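You operate a simulated robot arm through the tools that you are given. There is no shell and no other tool. Be economical: measure what you need, move in short steps, check, and stop when the job is done.

You are at the controls of a simulated two-armed robot. One attempt, no reset.

## Task
Take the cap off the blue bottle and lay it down on the top of the folding table.

Only the result counts: the job must be done as asked and must still hold three seconds after the hand-in. Knocking over, shifting, dropping, spilling or breaking anything else fails it. A push-on lid holds only when it is set on centred and level and pressed home; a screw cap is set on level and turned clockwise until tight.

## Robot
Two 6-joint arms with two-finger grippers on one trunk, on a base that drives. Base frame: it is fixed to the floor where the robot stands at the start and does not move with it; the origin is under the middle of the robot, x ahead of it, y to its left, z up; the surface under the hand at the start is at about z = 860. Units: mm, degrees, N and s.
The left shoulder is at the start at [70, 176, 1240], the right one opposite. With the tool pointing down near the work surface each hand reaches from about 460 to 800 mm from the robot's upright axis, wherever it stands, measured 20 degrees to its own side. Payload 2.45 kg a hand.
Tool frame (each hand has its own): the origin (TCP) lies between the finger pads and is the grasp point; the fingertips stand 26 mm ahead of it; z points along the fingers, y is the line along which they close. Largest opening 96 mm; the body of the gripper starts 69 mm behind the TCP.
Orientation is told as [roll, pitch, yaw] about the base's x, y, z axes, in that order, counted from this pose: with the fingers straight down and closing along the base's y, the tool's x points along the base's -x, its y along +y and its z along -z.

## Interface
- The arms move only by the tool servo_tool. It takes "left_motion", "right_motion" or both (then of equal length, played together; a hand with none holds still); each is a list of rows, each an object of numbers (a shift or turn left out is 0, a gripper value left out holds the last): "ax", "ay", "az": the turn, a rotation vector about the base's x, y, z in degrees; "dx", "dy", "dz": the shift along the base's x, y, z in cm; "fingers": the closure, from 0 (fully open) to 1 (shut). In form: [{"ax": .., "ay": .., "az": .., "dx": .., "dy": .., "dz": .., "fingers": ..}, ...]. A call has 1 to 12 rows; each row is the pose to reach, as a shift and turn from the pose commanded when the call began. Rows are played at 5 a second. More than 50 mm and 8.6 degrees between two rows, or a gripper value outside its range, and nothing of the call is played. A pose out of reach is approached as far as the arm can. The call stops where the force on the tool passes 40 N (or 10 N more than at its start, if that is more) or the arm is blocked; 0.2 s more then pass. Each finger halts on what it meets, pressing with about 25 N; the grip force reading is that of the motor and also rises with nothing between the fingers. The clock runs only during rows and for 0.2 s after the last one: add rows that repeat a pose to give the fingers time. It gives the time, the measured TCP pose, the force on the tool (base axes), the opening and the grip force at its end, in the units of the frame above (readings bear some noise), with the torque about the TCP (base axes, N m) and any sound that the robot's microphone picked up, and new pictures: "views" is both (left out), scene, wrist or none (wrist: the cameras of the hands that moved).
- Cameras (640 x 400 px; columns grow to the right, rows downward): "scene" is now at [134, 4.8, 1550.7]; the picture's right is [0.01, -1.00, 0.00], its down [-0.67, -0.01, -0.74] and it looks along [0.74, 0.01, -0.67] (base axes); focal length 252 px, centre (320, 200). "left" rides on the left gripper at [82, -3, -98] in its tool frame; the picture's right is [0.04, 1.00, 0.00], its down [-0.73, 0.03, -0.68] and it looks along [-0.68, 0.03, 0.73] (tool axes); focal length 256 px, centre (320, 200). "right" rides on the right gripper at [82, 3, -98] in its tool frame; the picture's right is [-0.04, 1.00, 0.00], its down [-0.73, -0.03, -0.68] and it looks along [-0.68, -0.03, 0.73] (tool axes); focal length 256 px, centre (320, 200). There is no depth. A picture from a camera that has moved, and an enlarged one, comes with that camera's place and axes in the base frame and with its lens.
- slide_trunk(by): slides the trunk up (or, below 0, down) by that many mm; the arms and the scene camera ride with it, the base frame stays. It gives what a move gives, with no picture.
- steer(legs): drives the robot by 1 to 6 legs, each [ahead, left, turn to the left] in mm, mm and degrees, along the robot's own axes; the way and the turn of a leg run together, so that a leg with both is an arc; at most 1500 mm and 180 degrees a leg. The arms and the cameras ride along, it lands a little off, and it stops where it bumps. It gives what a move gives, and a new picture of the scene camera.
- aim_head(pan, tilt): turns the head with the scene camera to pan (to the left, within 86 degrees either way) and tilt (down, from -29 to 69), counted from straight ahead of the robot. It gives what a move gives, and a new picture of the scene camera.
- close_up(camera, box): a new picture of the part [left, top, right, bottom] of that camera's present view, enlarged. No time passes.
- sign_off(): hands the job in; it is judged then, once.

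Go step by step. Nothing tells you exact positions but the pictures and the camera data: compare them with the known pose of the tool, close in by small moves and look again before you grip or let go. The budget is 120 turns and 260 pictures, counting those below and the enlarged ones. Unless the task says otherwise, let go and move clear before handing in, and close with one line.

The tools are called after ">>>" by a JSON object that holds its "name" and its "arguments". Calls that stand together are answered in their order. servo_tool: Moves the arms, as the interface text tells. Its arguments: {"type":"object","properties":{"left_motion":{"type":"array"},"right_motion":{"type":"array"},"views":{"type":"string","enum":["both","scene","wrist","none"]}},"required":[]} The other tools are called the same way: slide_trunk (by) slides the trunk up or down; steer (legs) drives the base; aim_head (pan, tilt) turns the head that bears the scene camera; close_up (camera, box) takes an enlarged picture of a part of a camera's view; sign_off () hands the job in.

At the start:

```text
time: 0.0
left_ee_pos: [573.2, 295.7, 1229.3]
left_tcp_rot: [-0.1, 0.0, 0.0]
left_ft_force: [-0.1, -0.2, 0.2]
left_ft_torque: [0.01, -0.02, -0.01]
left_finger_gap: 96.1
left_finger_force: 0.0
right_ee_pos: [576.3, -235.3, 1189.4]
right_tcp_rot: [0.1, 0.0, -0.1]
right_ft_force: [0.6, -0.4, -0.1]
right_ft_torque: [-0.03, 0.0, 0.02]
right_finger_gap: 96.0
right_finger_force: 0.0
trunk travel left (down, up): [-725.0, 115.0]
robot x, y, heading: [3.6, -0.0, 0.1]
head pan, tilt: [0.4, 42.2]
```

scene: 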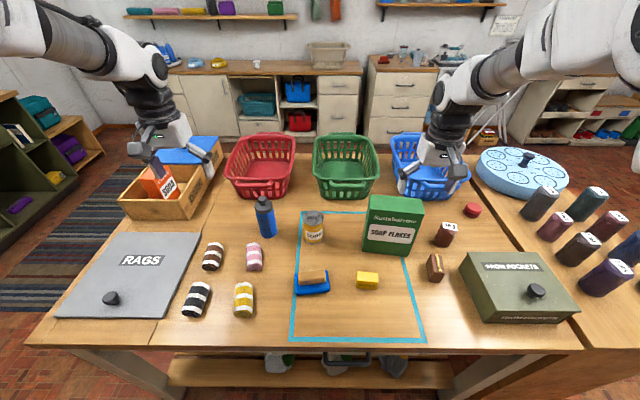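
right: 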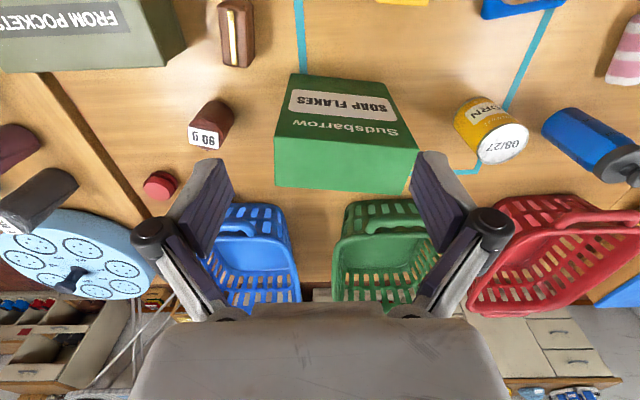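
left: 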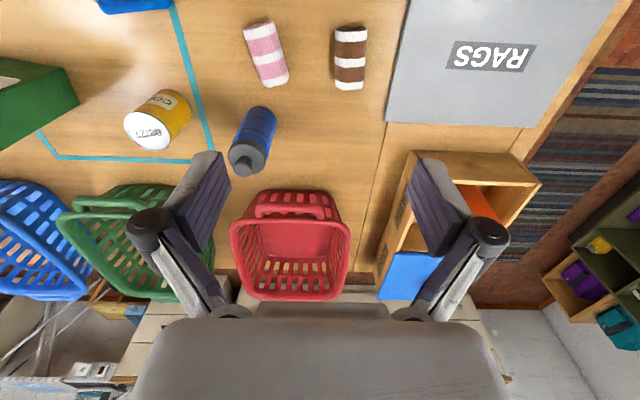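

I see a blue bottle with a dark cap on the main bench, near scene pixel (265,215). I'll look closer at it and look around for the folding table.

>>> {"name": "close_up", "arguments": {"camera": "scene", "box": [225, 180, 305, 250]}}

>>> {"name": "close_up", "arguments": {"camera": "left", "box": [200, 90, 300, 190]}}

>>> {"name": "aim_head", "arguments": {"pan": -70, "tilt": 35}}

>>> {"name": "aim_head", "arguments": {"pan": 75, "tilt": 35}}

```text
5.71 times, centred on (265, 215) of scene
camera zoom: at [134.0, 4.8, 1550.7], right [0.01, -1.0, 0.0], down [-0.67, -0.01, -0.74], along [0.74, 0.01, -0.67], focal length 1437 px, centre (634, 114)
```

zoom: 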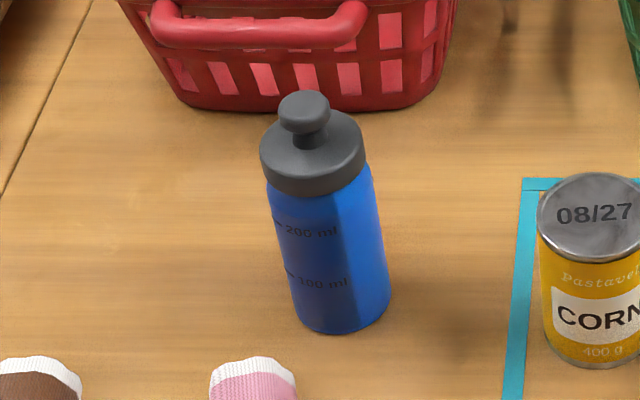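

```text
4.00 times, centred on (250, 140) of left
camera zoom: at [492.5, 292.3, 1326.8], right [-0.04, 1.0, 0.0], down [0.73, 0.03, 0.68], along [0.68, 0.03, -0.73], focal length 1024 px, centre (600, 440)
```

zoom: 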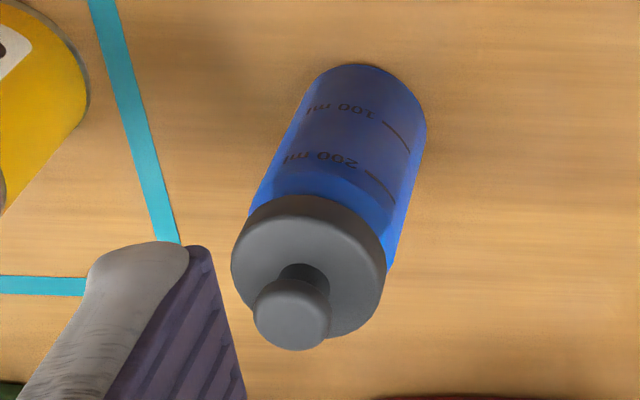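

```text
time: 1.4
left_ee_pos: [573.5, 294.5, 1230.1]
left_tcp_rot: [-0.1, -0.1, 0.1]
left_ft_force: [-0.5, -0.7, 0.2]
left_ft_torque: [-0.02, -0.03, -0.02]
left_finger_gap: 95.9
left_finger_force: 0.1
right_ee_pos: [576.6, -233.5, 1189.4]
right_tcp_rot: [0.0, 0.1, 0.0]
right_ft_force: [0.2, -0.5, -0.3]
right_ft_torque: [0.0, 0.01, 0.03]
right_finger_gap: 96.2
right_finger_force: 0.0
trunk travel left (down, up): [-725.0, 115.0]
robot x, y, heading: [5.2, -1.7, -0.1]
head pan, tilt: [-70.0, 35.0]
camera scene: at [80.7, -78.5, 1561.5], right [-0.94, -0.34, 0.0], down [-0.2, 0.54, -0.82], along [0.28, -0.77, -0.57], focal length 252 px, centre (320, 200)
```

scene: 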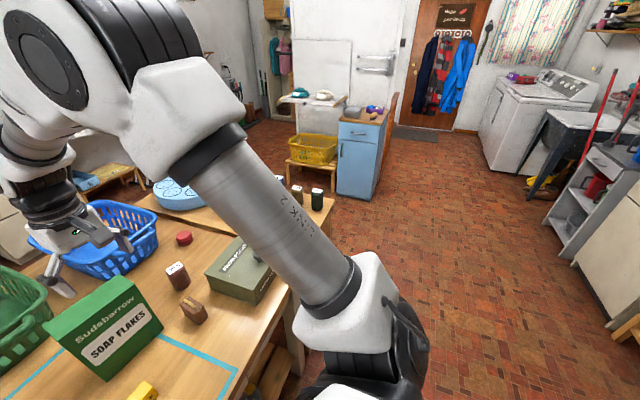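

```text
time: 3.7
left_ee_pos: [573.5, 294.0, 1230.2]
left_tcp_rot: [-0.1, -0.2, 0.0]
left_ft_force: [-0.3, 0.7, -0.8]
left_ft_torque: [0.01, 0.0, 0.0]
left_finger_gap: 95.8
left_finger_force: 0.0
right_ee_pos: [575.1, -234.7, 1189.0]
right_tcp_rot: [0.0, 0.0, -0.1]
right_ft_force: [0.5, 0.0, 0.3]
right_ft_torque: [-0.01, 0.03, -0.02]
right_finger_gap: 95.8
right_finger_force: 0.1
trunk travel left (down, up): [-725.0, 115.0]
robot x, y, heading: [2.2, 5.7, 0.1]
head pan, tilt: [75.0, 35.0]
camera scene: at [73.3, 89.3, 1561.5], right [0.97, -0.26, 0.0], down [-0.15, -0.55, -0.82], along [0.21, 0.79, -0.57], focal length 252 px, centre (320, 200)
```

scene: 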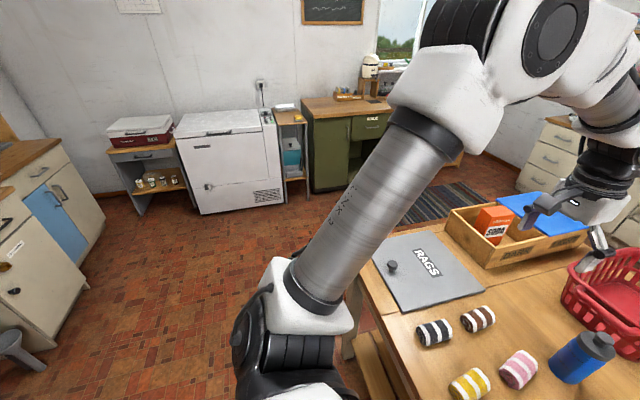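

The main table, with its taped area, socks and sorting baskets, could well be the laundry "folding table". I'll check the other candidates before deciding.

>>> {"name": "aim_head", "arguments": {"pan": -80, "tilt": 20}}

>>> {"name": "close_up", "arguments": {"camera": "scene", "box": [160, 60, 480, 260]}}

>>> {"name": "aim_head", "arguments": {"pan": 0, "tilt": 20}}

>>> {"name": "aim_head", "arguments": {"pan": 0, "tilt": 62}}

```text
time: 6.1
left_ee_pos: [572.9, 295.9, 1229.8]
left_tcp_rot: [0.0, -0.1, 0.0]
left_ft_force: [-0.2, -0.9, -0.6]
left_ft_torque: [0.0, 0.04, 0.04]
left_finger_gap: 96.1
left_finger_force: 0.0
right_ee_pos: [575.6, -233.7, 1189.4]
right_tcp_rot: [0.0, 0.1, 0.0]
right_ft_force: [0.1, 0.0, 0.1]
right_ft_torque: [0.03, -0.02, 0.03]
right_finger_gap: 96.0
right_finger_force: 0.0
trunk travel left (down, up): [-725.0, 115.0]
robot x, y, heading: [-0.5, 0.9, 0.0]
head pan, tilt: [-80.0, 20.0]
camera scene: at [66.7, -87.5, 1585.4], right [-0.98, -0.17, 0.0], down [-0.06, 0.34, -0.94], along [0.16, -0.93, -0.34], focal length 252 px, centre (320, 200)
```

scene: 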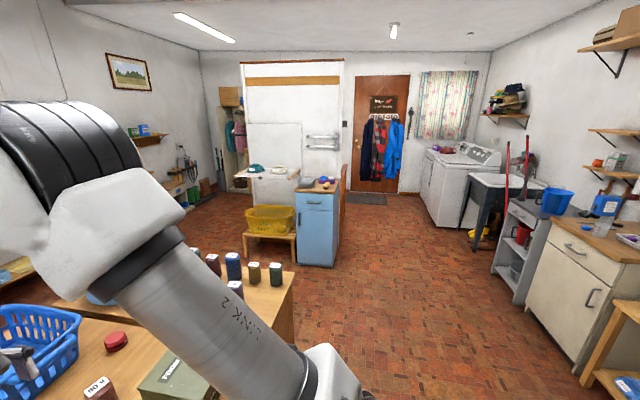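

```text
2.00 times, centred on (320, 160) of scene
camera zoom: at [66.7, -87.5, 1585.4], right [-0.98, -0.17, 0.0], down [-0.06, 0.34, -0.94], along [0.16, -0.93, -0.34], focal length 503 px, centre (320, 280)
```

zoom: 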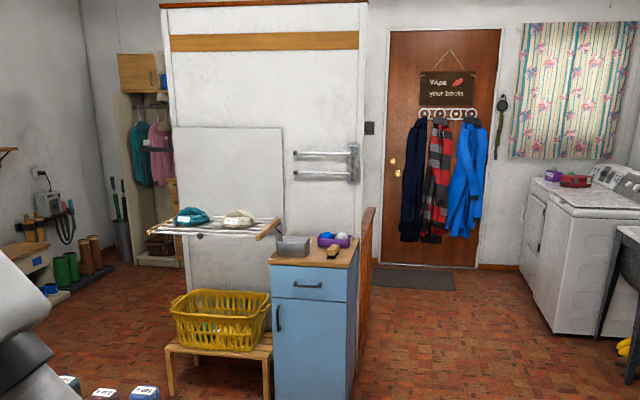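

```text
time: 7.6
left_ee_pos: [573.0, 295.8, 1230.2]
left_tcp_rot: [-0.1, 0.0, 0.0]
left_ft_force: [-0.3, -0.2, 0.8]
left_ft_torque: [0.01, 0.01, -0.02]
left_finger_gap: 95.8
left_finger_force: 0.1
right_ee_pos: [575.2, -234.5, 1188.5]
right_tcp_rot: [0.0, 0.0, 0.1]
right_ft_force: [-0.3, 0.9, 0.4]
right_ft_torque: [0.03, -0.03, 0.0]
right_finger_gap: 96.0
right_finger_force: 0.1
trunk travel left (down, up): [-725.0, 115.0]
robot x, y, heading: [-0.9, -0.5, -0.2]
head pan, tilt: [0.0, 20.0]
camera scene: at [143.6, 4.1, 1585.4], right [0.0, -1.0, 0.0], down [-0.34, 0.0, -0.94], along [0.94, 0.0, -0.34], focal length 252 px, centre (320, 200)
```

scene: 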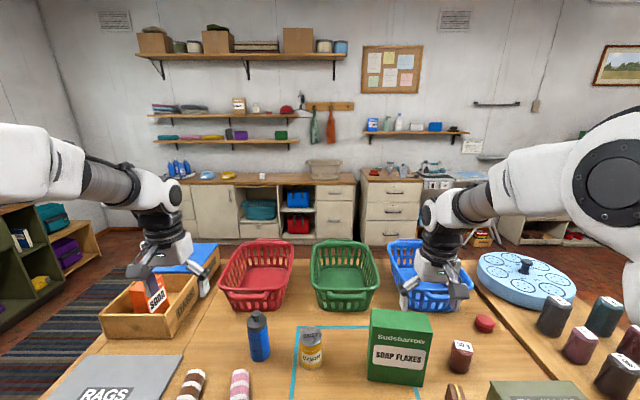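

```text
time: 8.7
left_ee_pos: [573.4, 295.2, 1229.6]
left_tcp_rot: [-0.2, 0.0, 0.0]
left_ft_force: [0.1, 0.4, 0.2]
left_ft_torque: [-0.01, -0.02, -0.01]
left_finger_gap: 96.2
left_finger_force: 0.0
right_ee_pos: [576.2, -234.9, 1188.6]
right_tcp_rot: [-0.1, 0.0, 0.0]
right_ft_force: [-0.7, 0.2, -0.2]
right_ft_torque: [0.01, -0.01, 0.0]
right_finger_gap: 96.1
right_finger_force: 0.0
trunk travel left (down, up): [-725.0, 115.0]
robot x, y, heading: [-3.8, -1.2, -0.3]
head pan, tilt: [0.0, 62.0]
camera scene: at [114.9, 4.2, 1525.0], right [0.0, -1.0, 0.0], down [-0.88, 0.0, -0.47], along [0.47, 0.0, -0.88], focal length 252 px, centre (320, 200)
```

scene: 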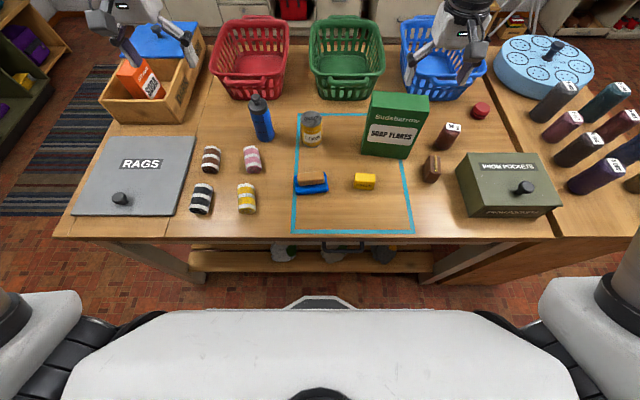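

The front table, with socks, baskets and tape, is the laundry folding table. Two views put the bottle axis near (710,193), knob top at about z=1035 and cap skirt about 980–1000. I'll hover the left hand above the cap and check.

>>> {"name": "servo_tool", "arguments": {"left_motion": [{"dx": 4.5}, {"dx": 9, "dy": -2, "dz": 0}, {"dx": 12, "dy": -6, "dz": -2}, {"dx": 13.7, "dy": -10.2, "dz": -4}, {"dx": 13.7, "dy": -10.2, "dz": -7.5}, {"dx": 13.7, "dy": -10.2, "dz": -10}, {"dx": 13.7, "dy": -10.2, "dz": -10}]}}

>>> {"name": "close_up", "arguments": {"camera": "left", "box": [220, 100, 420, 225]}}

```text
refused: row 3 steps farther than a row can; nothing moved
```

```text
3.20 times, centred on (320, 162) of left
camera zoom: at [492.5, 292.3, 1326.8], right [-0.04, 1.0, 0.0], down [0.73, 0.03, 0.68], along [0.68, 0.03, -0.73], focal length 819 px, centre (320, 320)
```

zoom: 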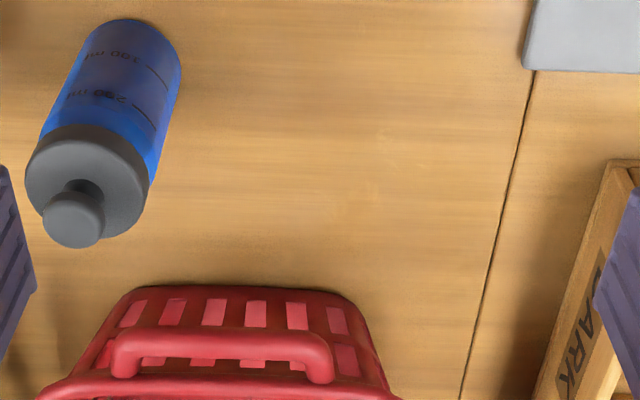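

The step was too large, so nothing moved. I'll resend it in smaller steps.

>>> {"name": "servo_tool", "arguments": {"left_motion": [{"dx": 4}, {"dx": 8, "dy": -2}, {"dx": 11, "dy": -5, "dz": -1}, {"dx": 13, "dy": -8, "dz": -3}, {"dx": 13.7, "dy": -10.2, "dz": -6}, {"dx": 13.7, "dy": -10.2, "dz": -10}, {"dx": 13.7, "dy": -10.2, "dz": -10}]}}

>>> {"name": "close_up", "arguments": {"camera": "left", "box": [220, 100, 420, 225]}}

```text
time: 10.3
left_ee_pos: [710.6, 193.7, 1131.5]
left_tcp_rot: [0.1, -0.2, 0.1]
left_ft_force: [0.3, -0.3, 0.0]
left_ft_torque: [-0.01, 0.0, -0.02]
left_finger_gap: 96.0
left_finger_force: 0.1
right_ee_pos: [574.9, -235.6, 1188.5]
right_tcp_rot: [0.0, 0.0, 0.0]
right_ft_force: [-0.2, 0.0, -0.8]
right_ft_torque: [0.0, 0.0, -0.01]
right_finger_gap: 95.9
right_finger_force: 0.0
trunk travel left (down, up): [-725.0, 115.0]
robot x, y, heading: [1.5, -1.9, 0.1]
head pan, tilt: [0.0, 62.0]
camera scene: at [115.0, 4.2, 1524.9], right [0.0, -1.0, 0.0], down [-0.88, 0.0, -0.47], along [0.47, 0.0, -0.88], focal length 252 px, centre (320, 200)
camera left: at [630.1, 190.3, 1228.5], right [-0.04, 1.0, 0.0], down [0.73, 0.03, 0.68], along [0.68, 0.03, -0.73], focal length 256 px, centre (320, 200)
```

scene: 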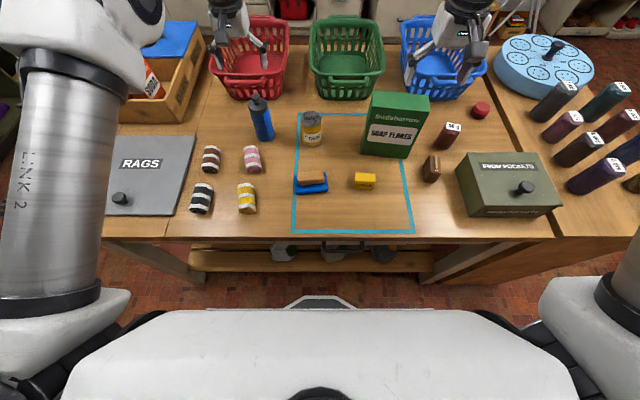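
left: 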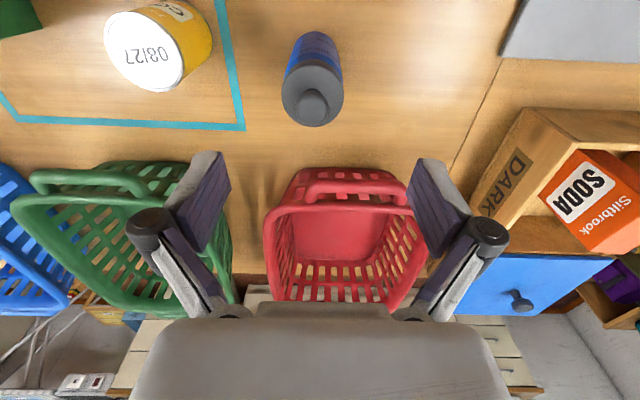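

```text
3.20 times, centred on (320, 162) of left
camera zoom: at [630.1, 190.3, 1228.5], right [-0.04, 1.0, 0.0], down [0.73, 0.03, 0.68], along [0.68, 0.03, -0.73], focal length 819 px, centre (320, 320)
```

zoom: 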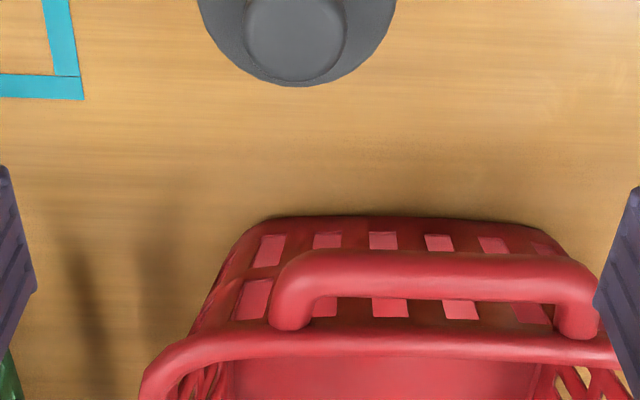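

The refined bottle axis is about (714,190). Now I'll bring the right hand around, pitched 60° and yawed 15°, to a high waypoint on the robot's side of the bottle.

>>> {"name": "servo_tool", "arguments": {"right_motion": [{"dx": -1, "dy": 2, "ax": 0.8, "ay": -6, "az": 1.4}, {"dx": -2, "dy": 6, "ax": 1.6, "ay": -12, "az": 2.7}, {"dx": -3, "dy": 10, "ax": 2.4, "ay": -18, "az": 4.1}, {"dx": -4, "dy": 14, "ax": 3.2, "ay": -24, "az": 5.5}, {"dx": -4, "dy": 18, "ax": 4, "ay": -30, "az": 6.8}, {"dx": -4, "dy": 22, "ax": 4.8, "ay": -36, "az": 8.2}, {"dx": -4, "dy": 26, "ax": 5.6, "ay": -42, "az": 9.6}, {"dx": -4, "dy": 30, "dz": -2, "ax": 6.4, "ay": -48, "az": 10.9}, {"dx": -4, "dy": 34, "dz": -4, "ax": 7.2, "ay": -54, "az": 12.3}, {"dx": -4, "dy": 38, "dz": -6, "ax": 7.9, "ay": -59.7, "az": 13.6}, {"dx": -4, "dy": 38, "dz": -6, "ax": 7.9, "ay": -59.7, "az": 13.6}]}}

```text
time: 12.7
left_ee_pos: [710.4, 194.7, 1131.5]
left_tcp_rot: [-0.1, -0.2, 0.0]
left_ft_force: [0.5, 1.3, 0.2]
left_ft_torque: [0.03, -0.02, 0.0]
left_finger_gap: 95.9
left_finger_force: 0.0
right_ee_pos: [623.3, -119.1, 1108.1]
right_tcp_rot: [9.3, -58.7, 6.1]
right_ft_force: [-0.7, 0.4, -0.8]
right_ft_torque: [-0.01, 0.02, 0.01]
right_finger_gap: 95.9
right_finger_force: 0.0
right hand out of reach, approached as far as the arm can: row 4, 5, 6, 7, 8, 9, 10, 11
trunk travel left (down, up): [-725.0, 115.0]
robot x, y, heading: [1.8, 0.0, 0.1]
head pan, tilt: [0.0, 62.0]
camera scene: at [114.0, 5.1, 1525.0], right [0.0, -1.0, 0.0], down [-0.88, 0.0, -0.47], along [0.47, 0.0, -0.88], focal length 252 px, centre (320, 200)
camera right: at [498.6, -145.2, 1089.3], right [-0.22, 0.97, 0.12], down [-0.17, -0.16, 0.97], along [0.96, 0.2, 0.2], focal length 256 px, centre (320, 200)
```

scene: 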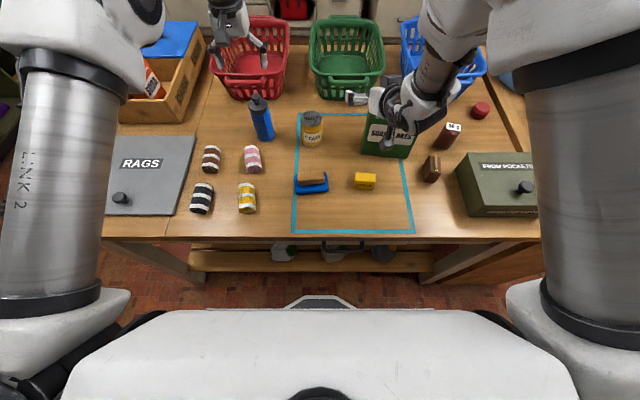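
right: 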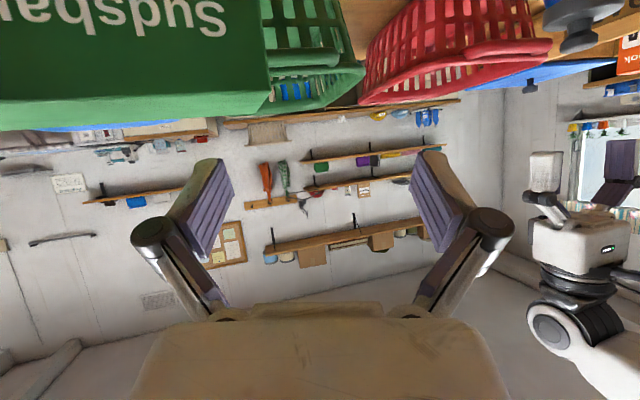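

The waypoint was too close in for that tilt, and the hand stopped over the soap box. I'll test with a small upward move to learn which pose the command now counts from.

>>> {"name": "servo_tool", "arguments": {"right_motion": [{"dz": 2}, {"dz": 4}, {"dz": 4}], "views": "none"}}

```text
time: 13.5
left_ee_pos: [711.0, 192.8, 1131.8]
left_tcp_rot: [0.0, 0.0, -0.1]
left_ft_force: [-0.8, 0.2, -0.3]
left_ft_torque: [0.03, 0.03, -0.03]
left_finger_gap: 96.1
left_finger_force: 0.1
right_ee_pos: [630.6, -116.6, 1146.3]
right_tcp_rot: [10.5, -58.4, 5.3]
right_ft_force: [0.0, 0.3, -0.5]
right_ft_torque: [0.02, 0.05, 0.01]
right_finger_gap: 95.9
right_finger_force: 0.1
trunk travel left (down, up): [-725.0, 115.0]
robot x, y, heading: [-2.4, 0.1, -0.0]
head pan, tilt: [0.0, 62.0]
```

Commands now count from where the arm actually is. I'll go left over the can toward the pre-grasp point, lowering after passing the soap box.

>>> {"name": "servo_tool", "arguments": {"right_motion": [{"dy": 4}, {"dy": 8, "ax": -1, "ay": -0.5}, {"dx": -0.5, "dy": 12, "dz": -1, "ax": -2, "ay": -1}, {"dx": -1, "dy": 15, "dz": -4, "ax": -3, "ay": -1.5}, {"dx": -1.5, "dy": 18, "dz": -7, "ax": -4, "ay": -2}, {"dx": -1.6, "dy": 21.5, "dz": -9, "ax": -4.8, "ay": -2.5, "az": 0.6}, {"dx": -1.6, "dy": 25, "dz": -10, "ax": -4.8, "ay": -2.5, "az": 0.6}, {"dx": -1.6, "dy": 28, "dz": -11, "ax": -4.8, "ay": -2.5, "az": 0.6}, {"dx": -1.6, "dy": 28, "dz": -11, "ax": -4.8, "ay": -2.5, "az": 0.6}]}}

```text
time: 15.7
left_ee_pos: [710.1, 193.3, 1132.3]
left_tcp_rot: [-0.1, 0.0, 0.0]
left_ft_force: [-0.4, 0.2, 0.2]
left_ft_torque: [0.0, -0.01, 0.03]
left_finger_gap: 96.0
left_finger_force: 0.0
right_ee_pos: [696.5, -100.5, 1128.8]
right_tcp_rot: [-0.9, -59.6, 15.8]
right_ft_force: [-0.4, -0.3, 0.5]
right_ft_torque: [-0.03, 0.01, 0.03]
right_finger_gap: 95.7
right_finger_force: 0.0
right hand out of reach, approached as far as the arm can: row 1, 2, 3, 4, 5, 6, 7, 8, 9
trunk travel left (down, up): [-725.0, 115.0]
robot x, y, heading: [-1.4, -0.2, 0.0]
head pan, tilt: [0.0, 62.0]
stopped in row 9 (right hand): the arm was blocked; the commanded pose is now the measured one
camera scene: at [114.9, 4.1, 1524.9], right [0.0, -1.0, 0.0], down [-0.88, 0.0, -0.47], along [0.47, 0.0, -0.88], focal length 252 px, centre (320, 200)
camera right: at [571.3, -129.7, 1108.3], right [-0.24, 0.97, 0.03], down [-0.2, -0.08, 0.98], along [0.95, 0.23, 0.21], focal length 256 px, centre (320, 200)
```

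scene: 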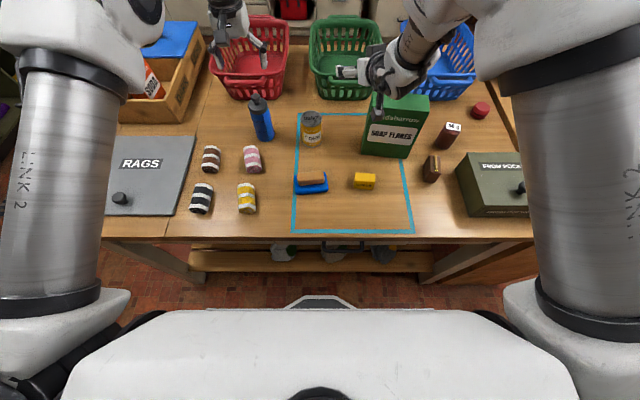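
right: 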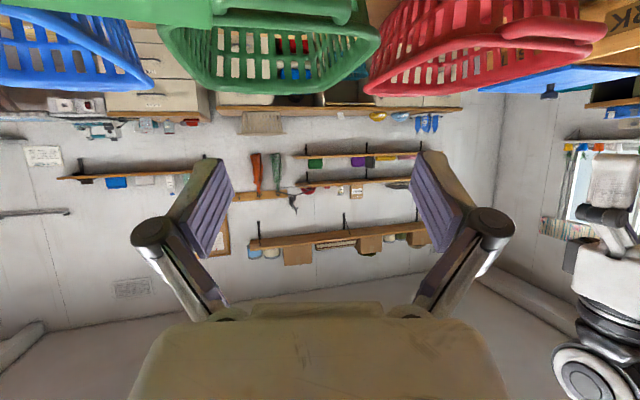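

The right arm can't point across its body from here. I'll drive the robot left about 190 mm so the bottle lies between the shoulders, after raising the left hand.

>>> {"name": "servo_tool", "arguments": {"left_motion": [{"dz": 4}, {"dz": 8}, {"dz": 11}, {"dz": 11}], "views": "none"}}

>>> {"name": "steer", "arguments": {"legs": [[0, 190, 0]]}}

```text
time: 16.7
left_ee_pos: [710.1, 195.3, 1241.2]
left_tcp_rot: [-0.1, 0.0, 0.0]
left_ft_force: [-0.2, 0.4, -0.3]
left_ft_torque: [0.04, 0.03, 0.01]
left_finger_gap: 95.9
left_finger_force: 0.1
right_ee_pos: [695.0, -99.4, 1128.8]
right_tcp_rot: [-0.8, -59.6, 15.9]
right_ft_force: [0.9, 0.3, 0.3]
right_ft_torque: [-0.01, 0.02, -0.02]
right_finger_gap: 96.2
right_finger_force: 0.1
trunk travel left (down, up): [-725.0, 115.0]
robot x, y, heading: [-0.5, -1.5, -0.2]
head pan, tilt: [0.0, 62.0]
```

```text
time: 18.3
left_ee_pos: [708.7, 382.1, 1241.5]
left_tcp_rot: [0.0, 0.0, 0.0]
left_ft_force: [-0.2, -0.8, -0.1]
left_ft_torque: [0.02, 0.01, 0.0]
left_finger_gap: 96.0
left_finger_force: 0.0
right_ee_pos: [695.7, 88.0, 1129.6]
right_tcp_rot: [-0.9, -59.5, 15.9]
right_ft_force: [-0.5, -0.2, 0.1]
right_ft_torque: [0.0, 0.02, 0.01]
right_finger_gap: 95.7
right_finger_force: 0.1
trunk travel left (down, up): [-725.0, 115.0]
robot x, y, heading: [-1.5, 186.5, 0.3]
head pan, tilt: [0.0, 62.0]
camera scene: at [114.5, 190.0, 1524.9], right [0.0, -1.0, 0.0], down [-0.88, 0.0, -0.47], along [0.47, 0.0, -0.88], focal length 252 px, centre (320, 200)
```

scene: 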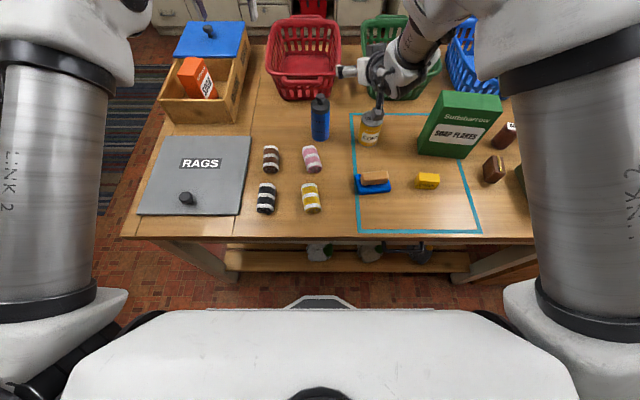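

The bottle is now straight ahead at y≈190. I'll move the pitched right hand directly over the bottle axis, still above the knob.

>>> {"name": "servo_tool", "arguments": {"right_motion": [{"dx": 0.5, "dy": 3.5}, {"dx": 1, "dy": 7}, {"dx": 1.9, "dy": 10.2}, {"dx": 1.9, "dy": 10.2}]}}

```text
time: 19.5
left_ee_pos: [709.5, 383.3, 1240.9]
left_tcp_rot: [-0.1, 0.1, 0.2]
left_ft_force: [-0.1, -0.3, -0.3]
left_ft_torque: [0.0, 0.02, 0.06]
left_finger_gap: 96.0
left_finger_force: 0.2
right_ee_pos: [747.9, 120.4, 1135.2]
right_tcp_rot: [4.1, -59.5, 9.6]
right_ft_force: [0.1, 0.6, -0.3]
right_ft_torque: [-0.02, 0.01, -0.04]
right_finger_gap: 96.1
right_finger_force: 0.0
right hand out of reach, approached as far as the arm can: row 1, 2, 3, 4
trunk travel left (down, up): [-725.0, 115.0]
robot x, y, heading: [-1.1, 185.2, 0.1]
head pan, tilt: [0.0, 62.0]
stopped in row 4 (right hand): the arm was blocked; the commanded pose is now the measured one
camera scene: at [114.9, 191.9, 1524.9], right [0.0, -1.0, 0.0], down [-0.88, 0.0, -0.47], along [0.47, 0.0, -0.88], focal length 252 px, centre (320, 200)
camera right: at [622.8, 95.6, 1115.1], right [-0.21, 0.98, 0.07], down [-0.19, -0.11, 0.97], along [0.96, 0.19, 0.21], focal length 256 px, centre (320, 200)
```

scene: 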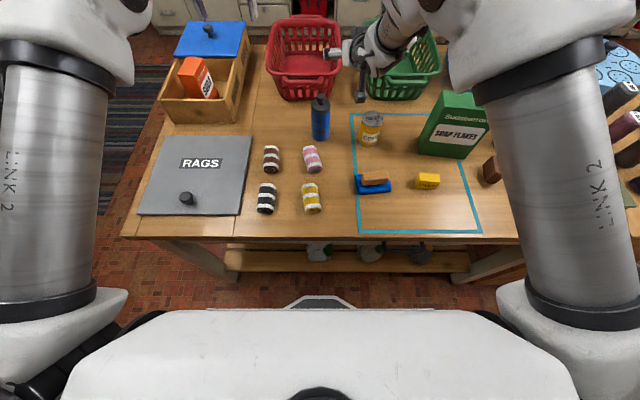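
right: 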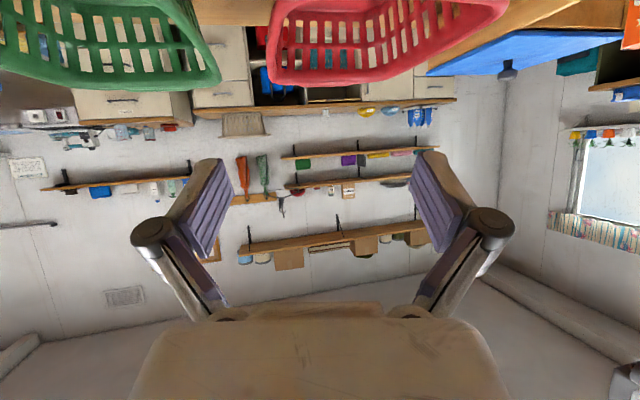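

The stuck pose looks like a wrist singularity, with the tool nearly parallel to the forearm. I'll reduce the tilt to 45° with no yaw and try again to get over the bottle.

>>> {"name": "servo_tool", "arguments": {"right_motion": [{"ax": -1.4, "ay": 5, "az": -4}, {"ax": -2.8, "ay": 10, "az": -8}, {"ax": -4.1, "ay": 14.5, "az": -12.5}, {"dx": -2, "dy": 3, "ax": -4.1, "ay": 14.5, "az": -12.5}, {"dx": -3.4, "dy": 7, "ax": -4.1, "ay": 14.5, "az": -12.5}, {"dx": -3.4, "dy": 7, "ax": -4.1, "ay": 14.5, "az": -12.5}], "views": "wrist"}}

```text
time: 20.9
left_ee_pos: [707.9, 382.8, 1241.8]
left_tcp_rot: [-0.1, -0.1, 0.1]
left_ft_force: [-0.8, -0.1, 0.1]
left_ft_torque: [0.0, -0.01, -0.01]
left_finger_gap: 95.8
left_finger_force: 0.1
right_ee_pos: [765.4, 111.9, 1124.1]
right_tcp_rot: [1.2, -44.9, -2.0]
right_ft_force: [-0.8, 0.5, -0.1]
right_ft_torque: [0.0, -0.04, 0.01]
right_finger_gap: 95.9
right_finger_force: 0.0
right hand out of reach, approached as far as the arm can: row 3, 4, 5, 6
trunk travel left (down, up): [-725.0, 115.0]
robot x, y, heading: [-1.7, 188.5, 0.4]
head pan, tilt: [0.0, 62.0]
camera right: at [637.7, 118.2, 1136.1], right [0.05, 1.0, 0.04], down [0.04, -0.05, 1.0], along [1.0, -0.05, -0.04], focal length 256 px, centre (320, 200)
```

right: 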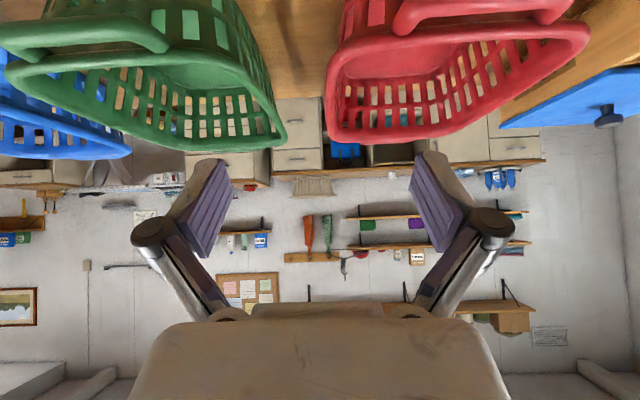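

A 45° forward tilt is also bounded on the inward side. A hold from the right front (azimuth 45°) keeps the wrist outboard, so I'll swing the right hand to that orientation with the TCP drawn back and right.

>>> {"name": "servo_tool", "arguments": {"right_motion": [{"az": 8, "dx": -2, "dy": -1.5, "dz": 1}, {"az": 16, "dx": -4, "dy": -3, "dz": 1}, {"az": 24, "dx": -6, "dy": -4, "dz": 1}, {"az": 32, "dx": -8, "dy": -5, "dz": 1}, {"az": 40, "dx": -10, "dy": -5.2, "dz": 1}, {"az": 47, "dx": -11.5, "dy": -5.2, "dz": 1}, {"az": 47, "dx": -11.5, "dy": -5.2, "dz": 1}]}}

```text
time: 22.5
left_ee_pos: [710.2, 384.3, 1240.9]
left_tcp_rot: [-0.1, 0.1, 0.1]
left_ft_force: [0.2, 0.8, -0.3]
left_ft_torque: [-0.02, 0.02, -0.03]
left_finger_gap: 95.7
left_finger_force: 0.1
right_ee_pos: [645.8, 80.7, 1131.4]
right_tcp_rot: [-0.6, -44.8, 48.1]
right_ft_force: [-0.1, -0.7, -0.2]
right_ft_torque: [-0.02, 0.0, -0.01]
right_finger_gap: 95.8
right_finger_force: 0.1
right hand out of reach, approached as far as the arm can: row 1
trunk travel left (down, up): [-725.0, 115.0]
robot x, y, heading: [-0.4, 187.4, 0.0]
head pan, tilt: [0.0, 62.0]
camera scene: at [115.3, 192.7, 1524.9], right [0.0, -1.0, 0.0], down [-0.88, 0.0, -0.47], along [0.47, 0.0, -0.88], focal length 252 px, centre (320, 200)
camera right: at [555.4, -12.5, 1144.6], right [-0.72, 0.69, 0.02], down [0.04, 0.02, 1.0], along [0.69, 0.72, -0.04], focal length 256 px, centre (320, 200)
```

scene: 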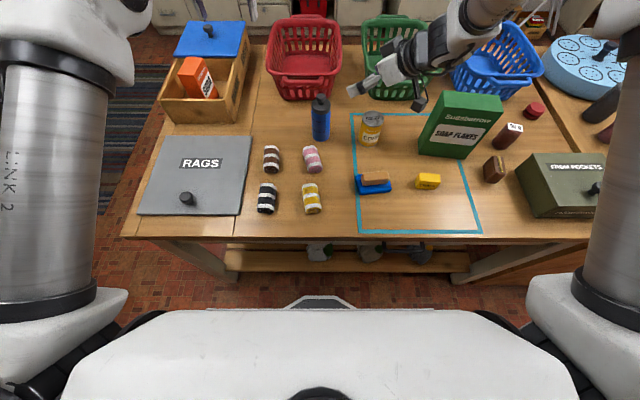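
right: 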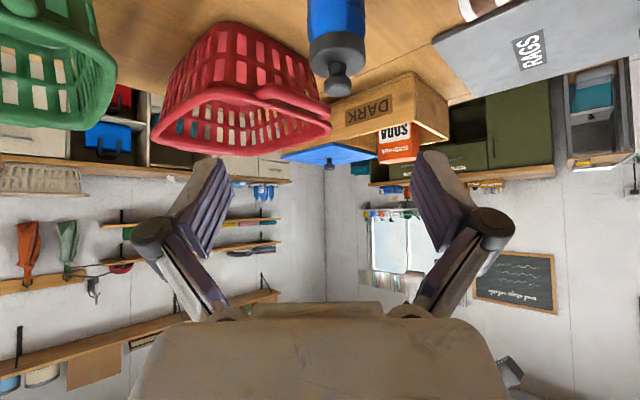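

The right hand reached the azimuth 45° pose freely. Next I'll test whether the left hand, pointing down, can reach over the cap from this base position.

>>> {"name": "servo_tool", "arguments": {"left_motion": [{"dy": -4}, {"dy": -8}, {"dy": -12}, {"dx": 0.4, "dy": -16}, {"dx": 0.4, "dy": -19.3, "dz": -2}, {"dx": 0.4, "dy": -19.3, "dz": -4}, {"dx": 0.4, "dy": -19.3, "dz": -4}], "views": "wrist"}}

```text
time: 24.1
left_ee_pos: [697.7, 198.9, 1195.2]
left_tcp_rot: [0.0, -0.2, 0.2]
left_ft_force: [-0.5, 0.0, 0.1]
left_ft_torque: [0.0, 0.03, 0.01]
left_finger_gap: 95.8
left_finger_force: 0.1
left hand out of reach, approached as far as the arm can: row 4, 5, 6, 7
right_ee_pos: [644.2, 78.7, 1131.8]
right_tcp_rot: [-0.6, -44.8, 48.0]
right_ft_force: [-0.3, 0.5, 0.6]
right_ft_torque: [-0.02, 0.0, 0.0]
right_finger_gap: 95.9
right_finger_force: 0.0
trunk travel left (down, up): [-725.0, 115.0]
robot x, y, heading: [2.6, 189.3, 0.2]
head pan, tilt: [0.0, 62.0]
camera left: at [617.6, 196.9, 1291.6], right [-0.04, 1.0, 0.0], down [0.73, 0.03, 0.68], along [0.68, 0.03, -0.73], focal length 256 px, centre (320, 200)
```

left: 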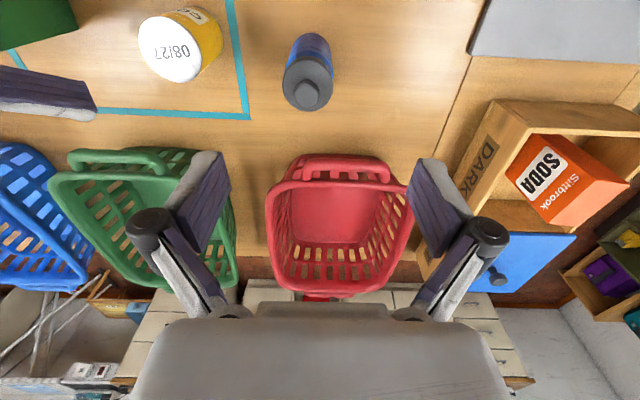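

Only the height limits the left hand, so it will reach lower down. I'll move it aside and bring the right hand over the bottle axis, above the knob.

>>> {"name": "servo_tool", "arguments": {"left_motion": [{"dy": 4}, {"dy": 8}, {"dy": 12}, {"dy": 16}, {"dy": 16}], "views": "none"}}

>>> {"name": "servo_tool", "arguments": {"right_motion": [{"dx": 2.2, "dy": 3.6}, {"dx": 4.4, "dy": 7.2}, {"dx": 6.9, "dy": 11}, {"dx": 6.9, "dy": 11}]}}

```text
time: 25.3
left_ee_pos: [722.9, 308.1, 1208.0]
left_tcp_rot: [0.0, 0.0, 0.0]
left_ft_force: [-0.1, 0.1, -0.3]
left_ft_torque: [0.03, 0.0, 0.0]
left_finger_gap: 96.0
left_finger_force: 0.1
left hand out of reach, approached as far as the arm can: row 1, 2, 3, 4, 5
right_ee_pos: [644.8, 79.0, 1132.7]
right_tcp_rot: [-0.5, -44.8, 48.2]
right_ft_force: [-0.1, -0.3, 0.5]
right_ft_torque: [0.01, 0.0, 0.02]
right_finger_gap: 96.1
right_finger_force: 0.0
trunk travel left (down, up): [-725.0, 115.0]
robot x, y, heading: [-0.2, 186.3, 0.0]
head pan, tilt: [0.0, 62.0]
```

```text
time: 26.3
left_ee_pos: [722.1, 307.5, 1209.7]
left_tcp_rot: [-0.1, 0.0, 0.1]
left_ft_force: [-0.4, 0.0, -1.1]
left_ft_torque: [0.01, 0.0, -0.02]
left_finger_gap: 96.2
left_finger_force: 0.1
right_ee_pos: [715.2, 186.6, 1130.3]
right_tcp_rot: [-0.6, -44.8, 48.1]
right_ft_force: [0.6, -0.2, 1.3]
right_ft_torque: [-0.01, 0.01, -0.03]
right_finger_gap: 96.0
right_finger_force: 0.1
trunk travel left (down, up): [-725.0, 115.0]
robot x, y, heading: [0.8, 188.1, 0.5]
head pan, tilt: [0.0, 62.0]
camera scene: at [114.3, 191.9, 1525.0], right [0.0, -1.0, 0.0], down [-0.88, 0.0, -0.47], along [0.47, 0.0, -0.88], focal length 252 px, centre (320, 200)
camera right: at [625.5, 95.9, 1141.9], right [-0.72, 0.69, 0.02], down [0.04, 0.02, 1.0], along [0.69, 0.72, -0.04], focal length 256 px, centre (320, 200)
```

scene: 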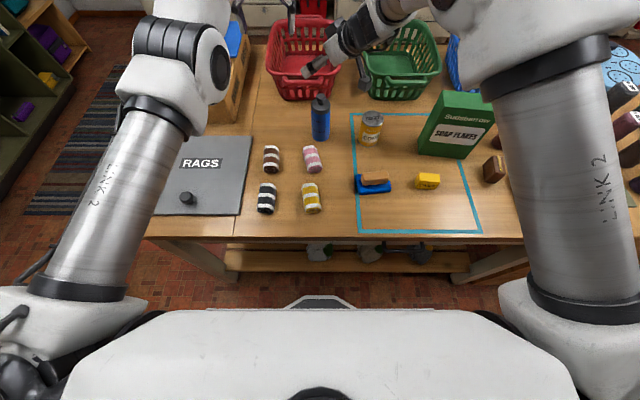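
right: 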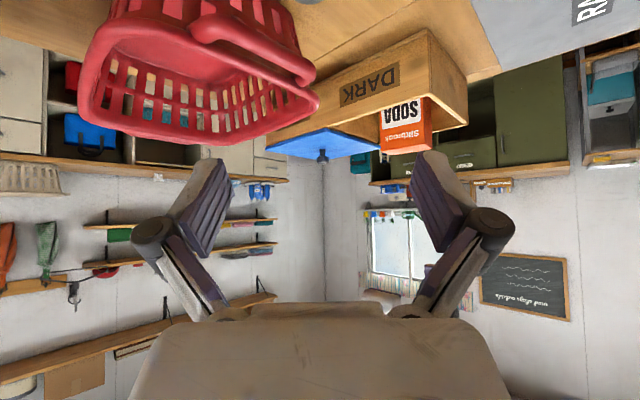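

The right hand is above the axis at (715,187). I'll descend to z≈1060 and check that the bottle is centred between the fingers.

>>> {"name": "servo_tool", "arguments": {"right_motion": [{"dz": -3}, {"dz": -5}, {"dz": -7}, {"dz": -7}], "views": "both"}}

```text
time: 27.3
left_ee_pos: [722.4, 307.8, 1209.0]
left_tcp_rot: [-0.2, 0.0, 0.2]
left_ft_force: [0.2, 0.4, 0.8]
left_ft_torque: [0.0, 0.01, -0.01]
left_finger_gap: 95.9
left_finger_force: 0.0
right_ee_pos: [714.7, 188.5, 1062.5]
right_tcp_rot: [-0.7, -44.9, 48.2]
right_ft_force: [0.2, -0.2, -0.2]
right_ft_torque: [0.04, 0.01, -0.01]
right_finger_gap: 96.2
right_finger_force: 0.1
trunk travel left (down, up): [-725.0, 115.0]
robot x, y, heading: [-1.4, 190.7, 0.4]
head pan, tilt: [0.0, 62.0]
camera scene: at [114.6, 192.3, 1524.9], right [0.0, -1.0, 0.0], down [-0.88, 0.0, -0.47], along [0.47, 0.0, -0.88], focal length 252 px, centre (320, 200)
camera right: at [624.1, 95.7, 1074.2], right [-0.72, 0.69, 0.02], down [0.04, 0.02, 1.0], along [0.69, 0.72, -0.04], focal length 256 px, centre (320, 200)
```

scene: 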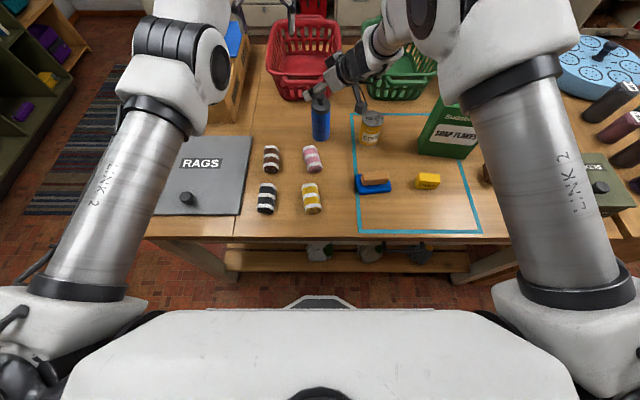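
right: 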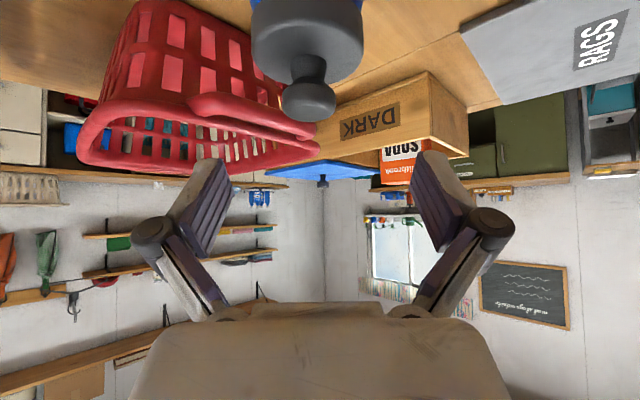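

From this camera the bottle axis is about (718,186). I'll correct by a few mm and lower straight down around the body to z≈907.

>>> {"name": "servo_tool", "arguments": {"right_motion": [{"dx": 0.35, "dy": -0.25}, {"dx": 0.35, "dy": -0.25, "dz": -3}, {"dx": 0.35, "dy": -0.25, "dz": -6}, {"dx": 0.35, "dy": -0.25, "dz": -9}, {"dx": 0.35, "dy": -0.25, "dz": -12}, {"dx": 0.35, "dy": -0.25, "dz": -14}, {"dx": 0.35, "dy": -0.25, "dz": -15.5}, {"dx": 0.35, "dy": -0.25, "dz": -15.5}], "views": "both"}}

```text
time: 29.1
left_ee_pos: [720.5, 306.2, 1210.0]
left_tcp_rot: [0.0, 0.0, 0.1]
left_ft_force: [-0.2, 0.2, -0.4]
left_ft_torque: [0.0, 0.0, 0.03]
left_finger_gap: 95.8
left_finger_force: 0.1
right_ee_pos: [717.5, 184.0, 908.9]
right_tcp_rot: [-0.6, -44.9, 48.1]
right_ft_force: [-3.7, -1.9, 9.1]
right_ft_torque: [-0.01, -0.1, -0.01]
right_finger_gap: 96.1
right_finger_force: 0.0
trunk travel left (down, up): [-725.0, 115.0]
robot x, y, heading: [-1.4, 183.1, 0.3]
head pan, tilt: [0.0, 62.0]
camera scene: at [113.1, 191.7, 1525.2], right [0.0, -1.0, 0.0], down [-0.88, 0.0, -0.47], along [0.47, 0.0, -0.88], focal length 252 px, centre (320, 200)
camera right: at [627.2, 93.7, 920.1], right [-0.72, 0.69, 0.02], down [0.04, 0.02, 1.0], along [0.69, 0.72, -0.04], focal length 256 px, centre (320, 200)
```

scene: 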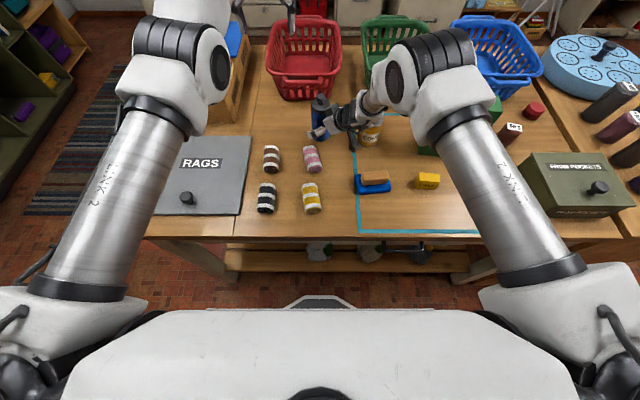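
right: 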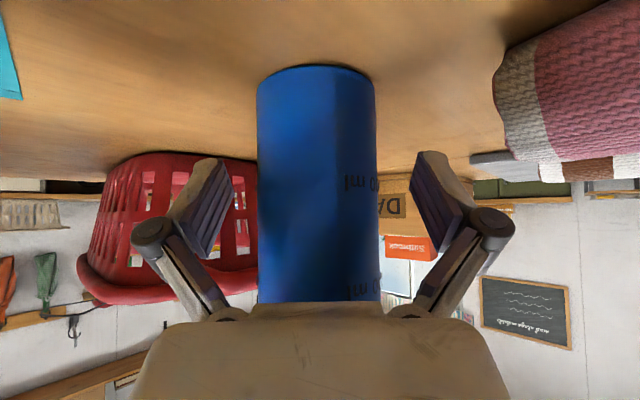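

I read about 9 N upward on the right hand, so something may be touching. I'll look closely before gripping.

>>> {"name": "close_up", "arguments": {"camera": "scene", "box": [290, 85, 420, 165]}}

>>> {"name": "close_up", "arguments": {"camera": "right", "box": [0, 0, 640, 400]}}

```text
4.92 times, centred on (355, 125) of scene
camera zoom: at [113.1, 191.7, 1525.2], right [0.0, -1.0, 0.0], down [-0.88, 0.0, -0.47], along [0.47, 0.0, -0.88], focal length 1238 px, centre (148, 569)
```

zoom: 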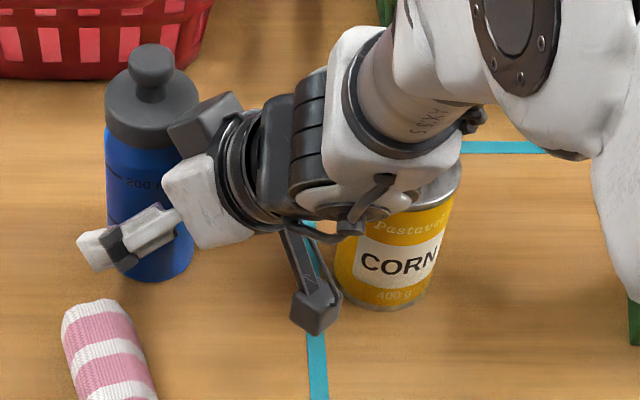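

```text
1.00 times, centred on (320, 200) of right (not enlarged: the box is as wide or as high as the picture)
camera zoom: at [627.2, 93.7, 920.1], right [-0.72, 0.69, 0.02], down [0.04, 0.02, 1.0], along [0.69, 0.72, -0.04], focal length 256 px, centre (320, 200)
```

zoom: 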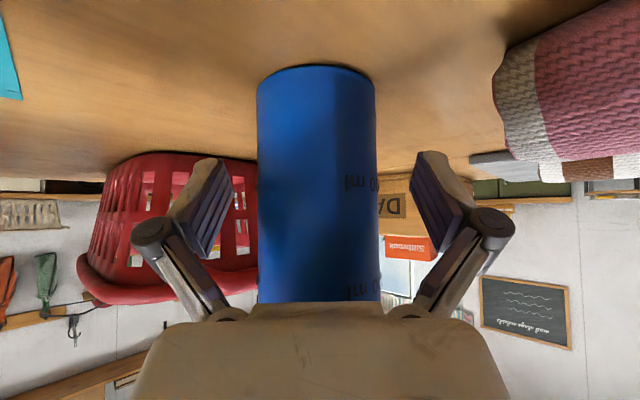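

The wrist sits right over the corn can. I'll raise 12 mm and see whether the force goes away.

>>> {"name": "servo_tool", "arguments": {"right_motion": [{"dz": 0.6}, {"dz": 1.2}, {"dz": 1.2}], "views": "none"}}

>>> {"name": "close_up", "arguments": {"camera": "scene", "box": [290, 85, 420, 165]}}

```text
time: 29.9
left_ee_pos: [722.8, 308.0, 1209.4]
left_tcp_rot: [-0.1, 0.1, 0.2]
left_ft_force: [-0.4, -0.4, 0.3]
left_ft_torque: [-0.01, 0.04, 0.01]
left_finger_gap: 95.9
left_finger_force: 0.1
right_ee_pos: [718.1, 184.4, 919.0]
right_tcp_rot: [-0.5, -44.8, 48.1]
right_ft_force: [0.0, -1.2, 0.3]
right_ft_torque: [-0.01, -0.05, 0.02]
right_finger_gap: 96.2
right_finger_force: 0.0
trunk travel left (down, up): [-725.0, 115.0]
robot x, y, heading: [0.9, 187.0, 0.2]
head pan, tilt: [0.0, 62.0]
```

```text
4.92 times, centred on (355, 125) of scene
camera zoom: at [114.8, 192.2, 1524.9], right [0.0, -1.0, 0.0], down [-0.88, 0.0, -0.47], along [0.47, 0.0, -0.88], focal length 1238 px, centre (148, 569)
```

zoom: 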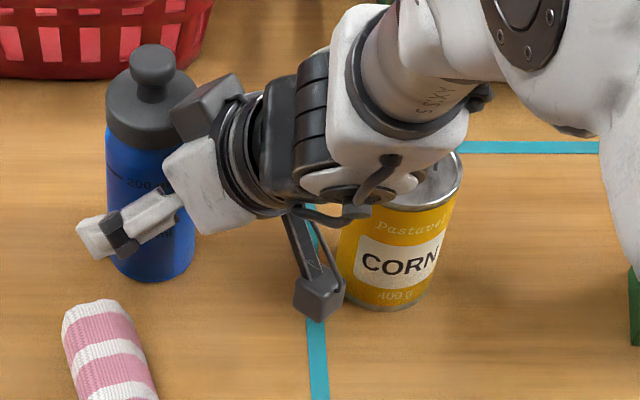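

Clear now: the force is gone, and the can and bottle haven't moved. I'll add 3 mm and close the right hand on the bottle body.

>>> {"name": "servo_tool", "arguments": {"right_motion": [{"dz": 0.3}, {"dz": 0.3, "fingers": 0.3}, {"dz": 0.3, "fingers": 0.45}, {"dz": 0.3, "fingers": 1}, {"dz": 0.3, "fingers": 1}, {"dz": 0.3, "fingers": 1}], "views": "both"}}

```text
time: 31.3
left_ee_pos: [722.0, 307.7, 1209.1]
left_tcp_rot: [-0.1, -0.1, 0.0]
left_ft_force: [-0.8, 0.2, 0.4]
left_ft_torque: [-0.02, -0.04, 0.04]
left_finger_gap: 96.0
left_finger_force: 0.0
right_ee_pos: [718.5, 185.0, 923.7]
right_tcp_rot: [-0.7, -45.0, 48.0]
right_ft_force: [0.0, -0.4, 2.7]
right_ft_torque: [0.05, 0.04, 0.0]
right_finger_gap: 57.9
right_finger_force: 25.1
trunk travel left (down, up): [-725.0, 115.0]
robot x, y, heading: [2.3, 187.2, 0.2]
head pan, tilt: [0.0, 62.0]
camera scene: at [114.2, 192.1, 1525.0], right [0.0, -1.0, 0.0], down [-0.88, 0.0, -0.47], along [0.47, 0.0, -0.88], focal length 252 px, centre (320, 200)
camera right: at [627.9, 93.6, 936.0], right [-0.72, 0.69, 0.02], down [0.04, 0.02, 1.0], along [0.69, 0.72, -0.04], focal length 256 px, centre (320, 200)
```

scene: 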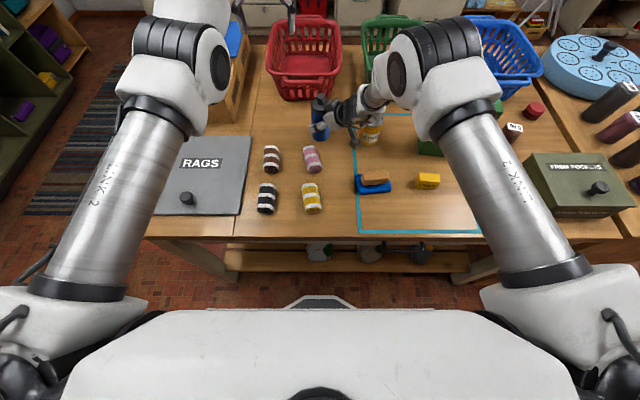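
right: 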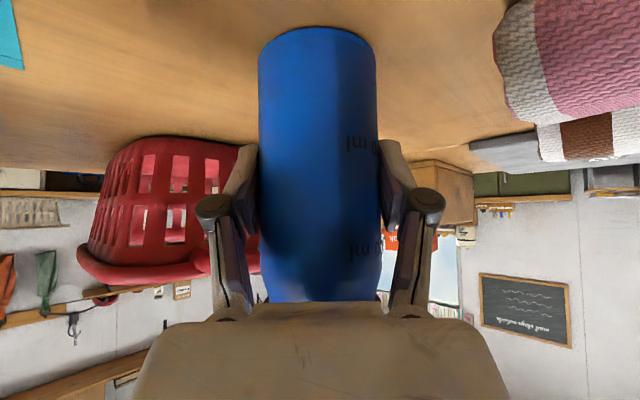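

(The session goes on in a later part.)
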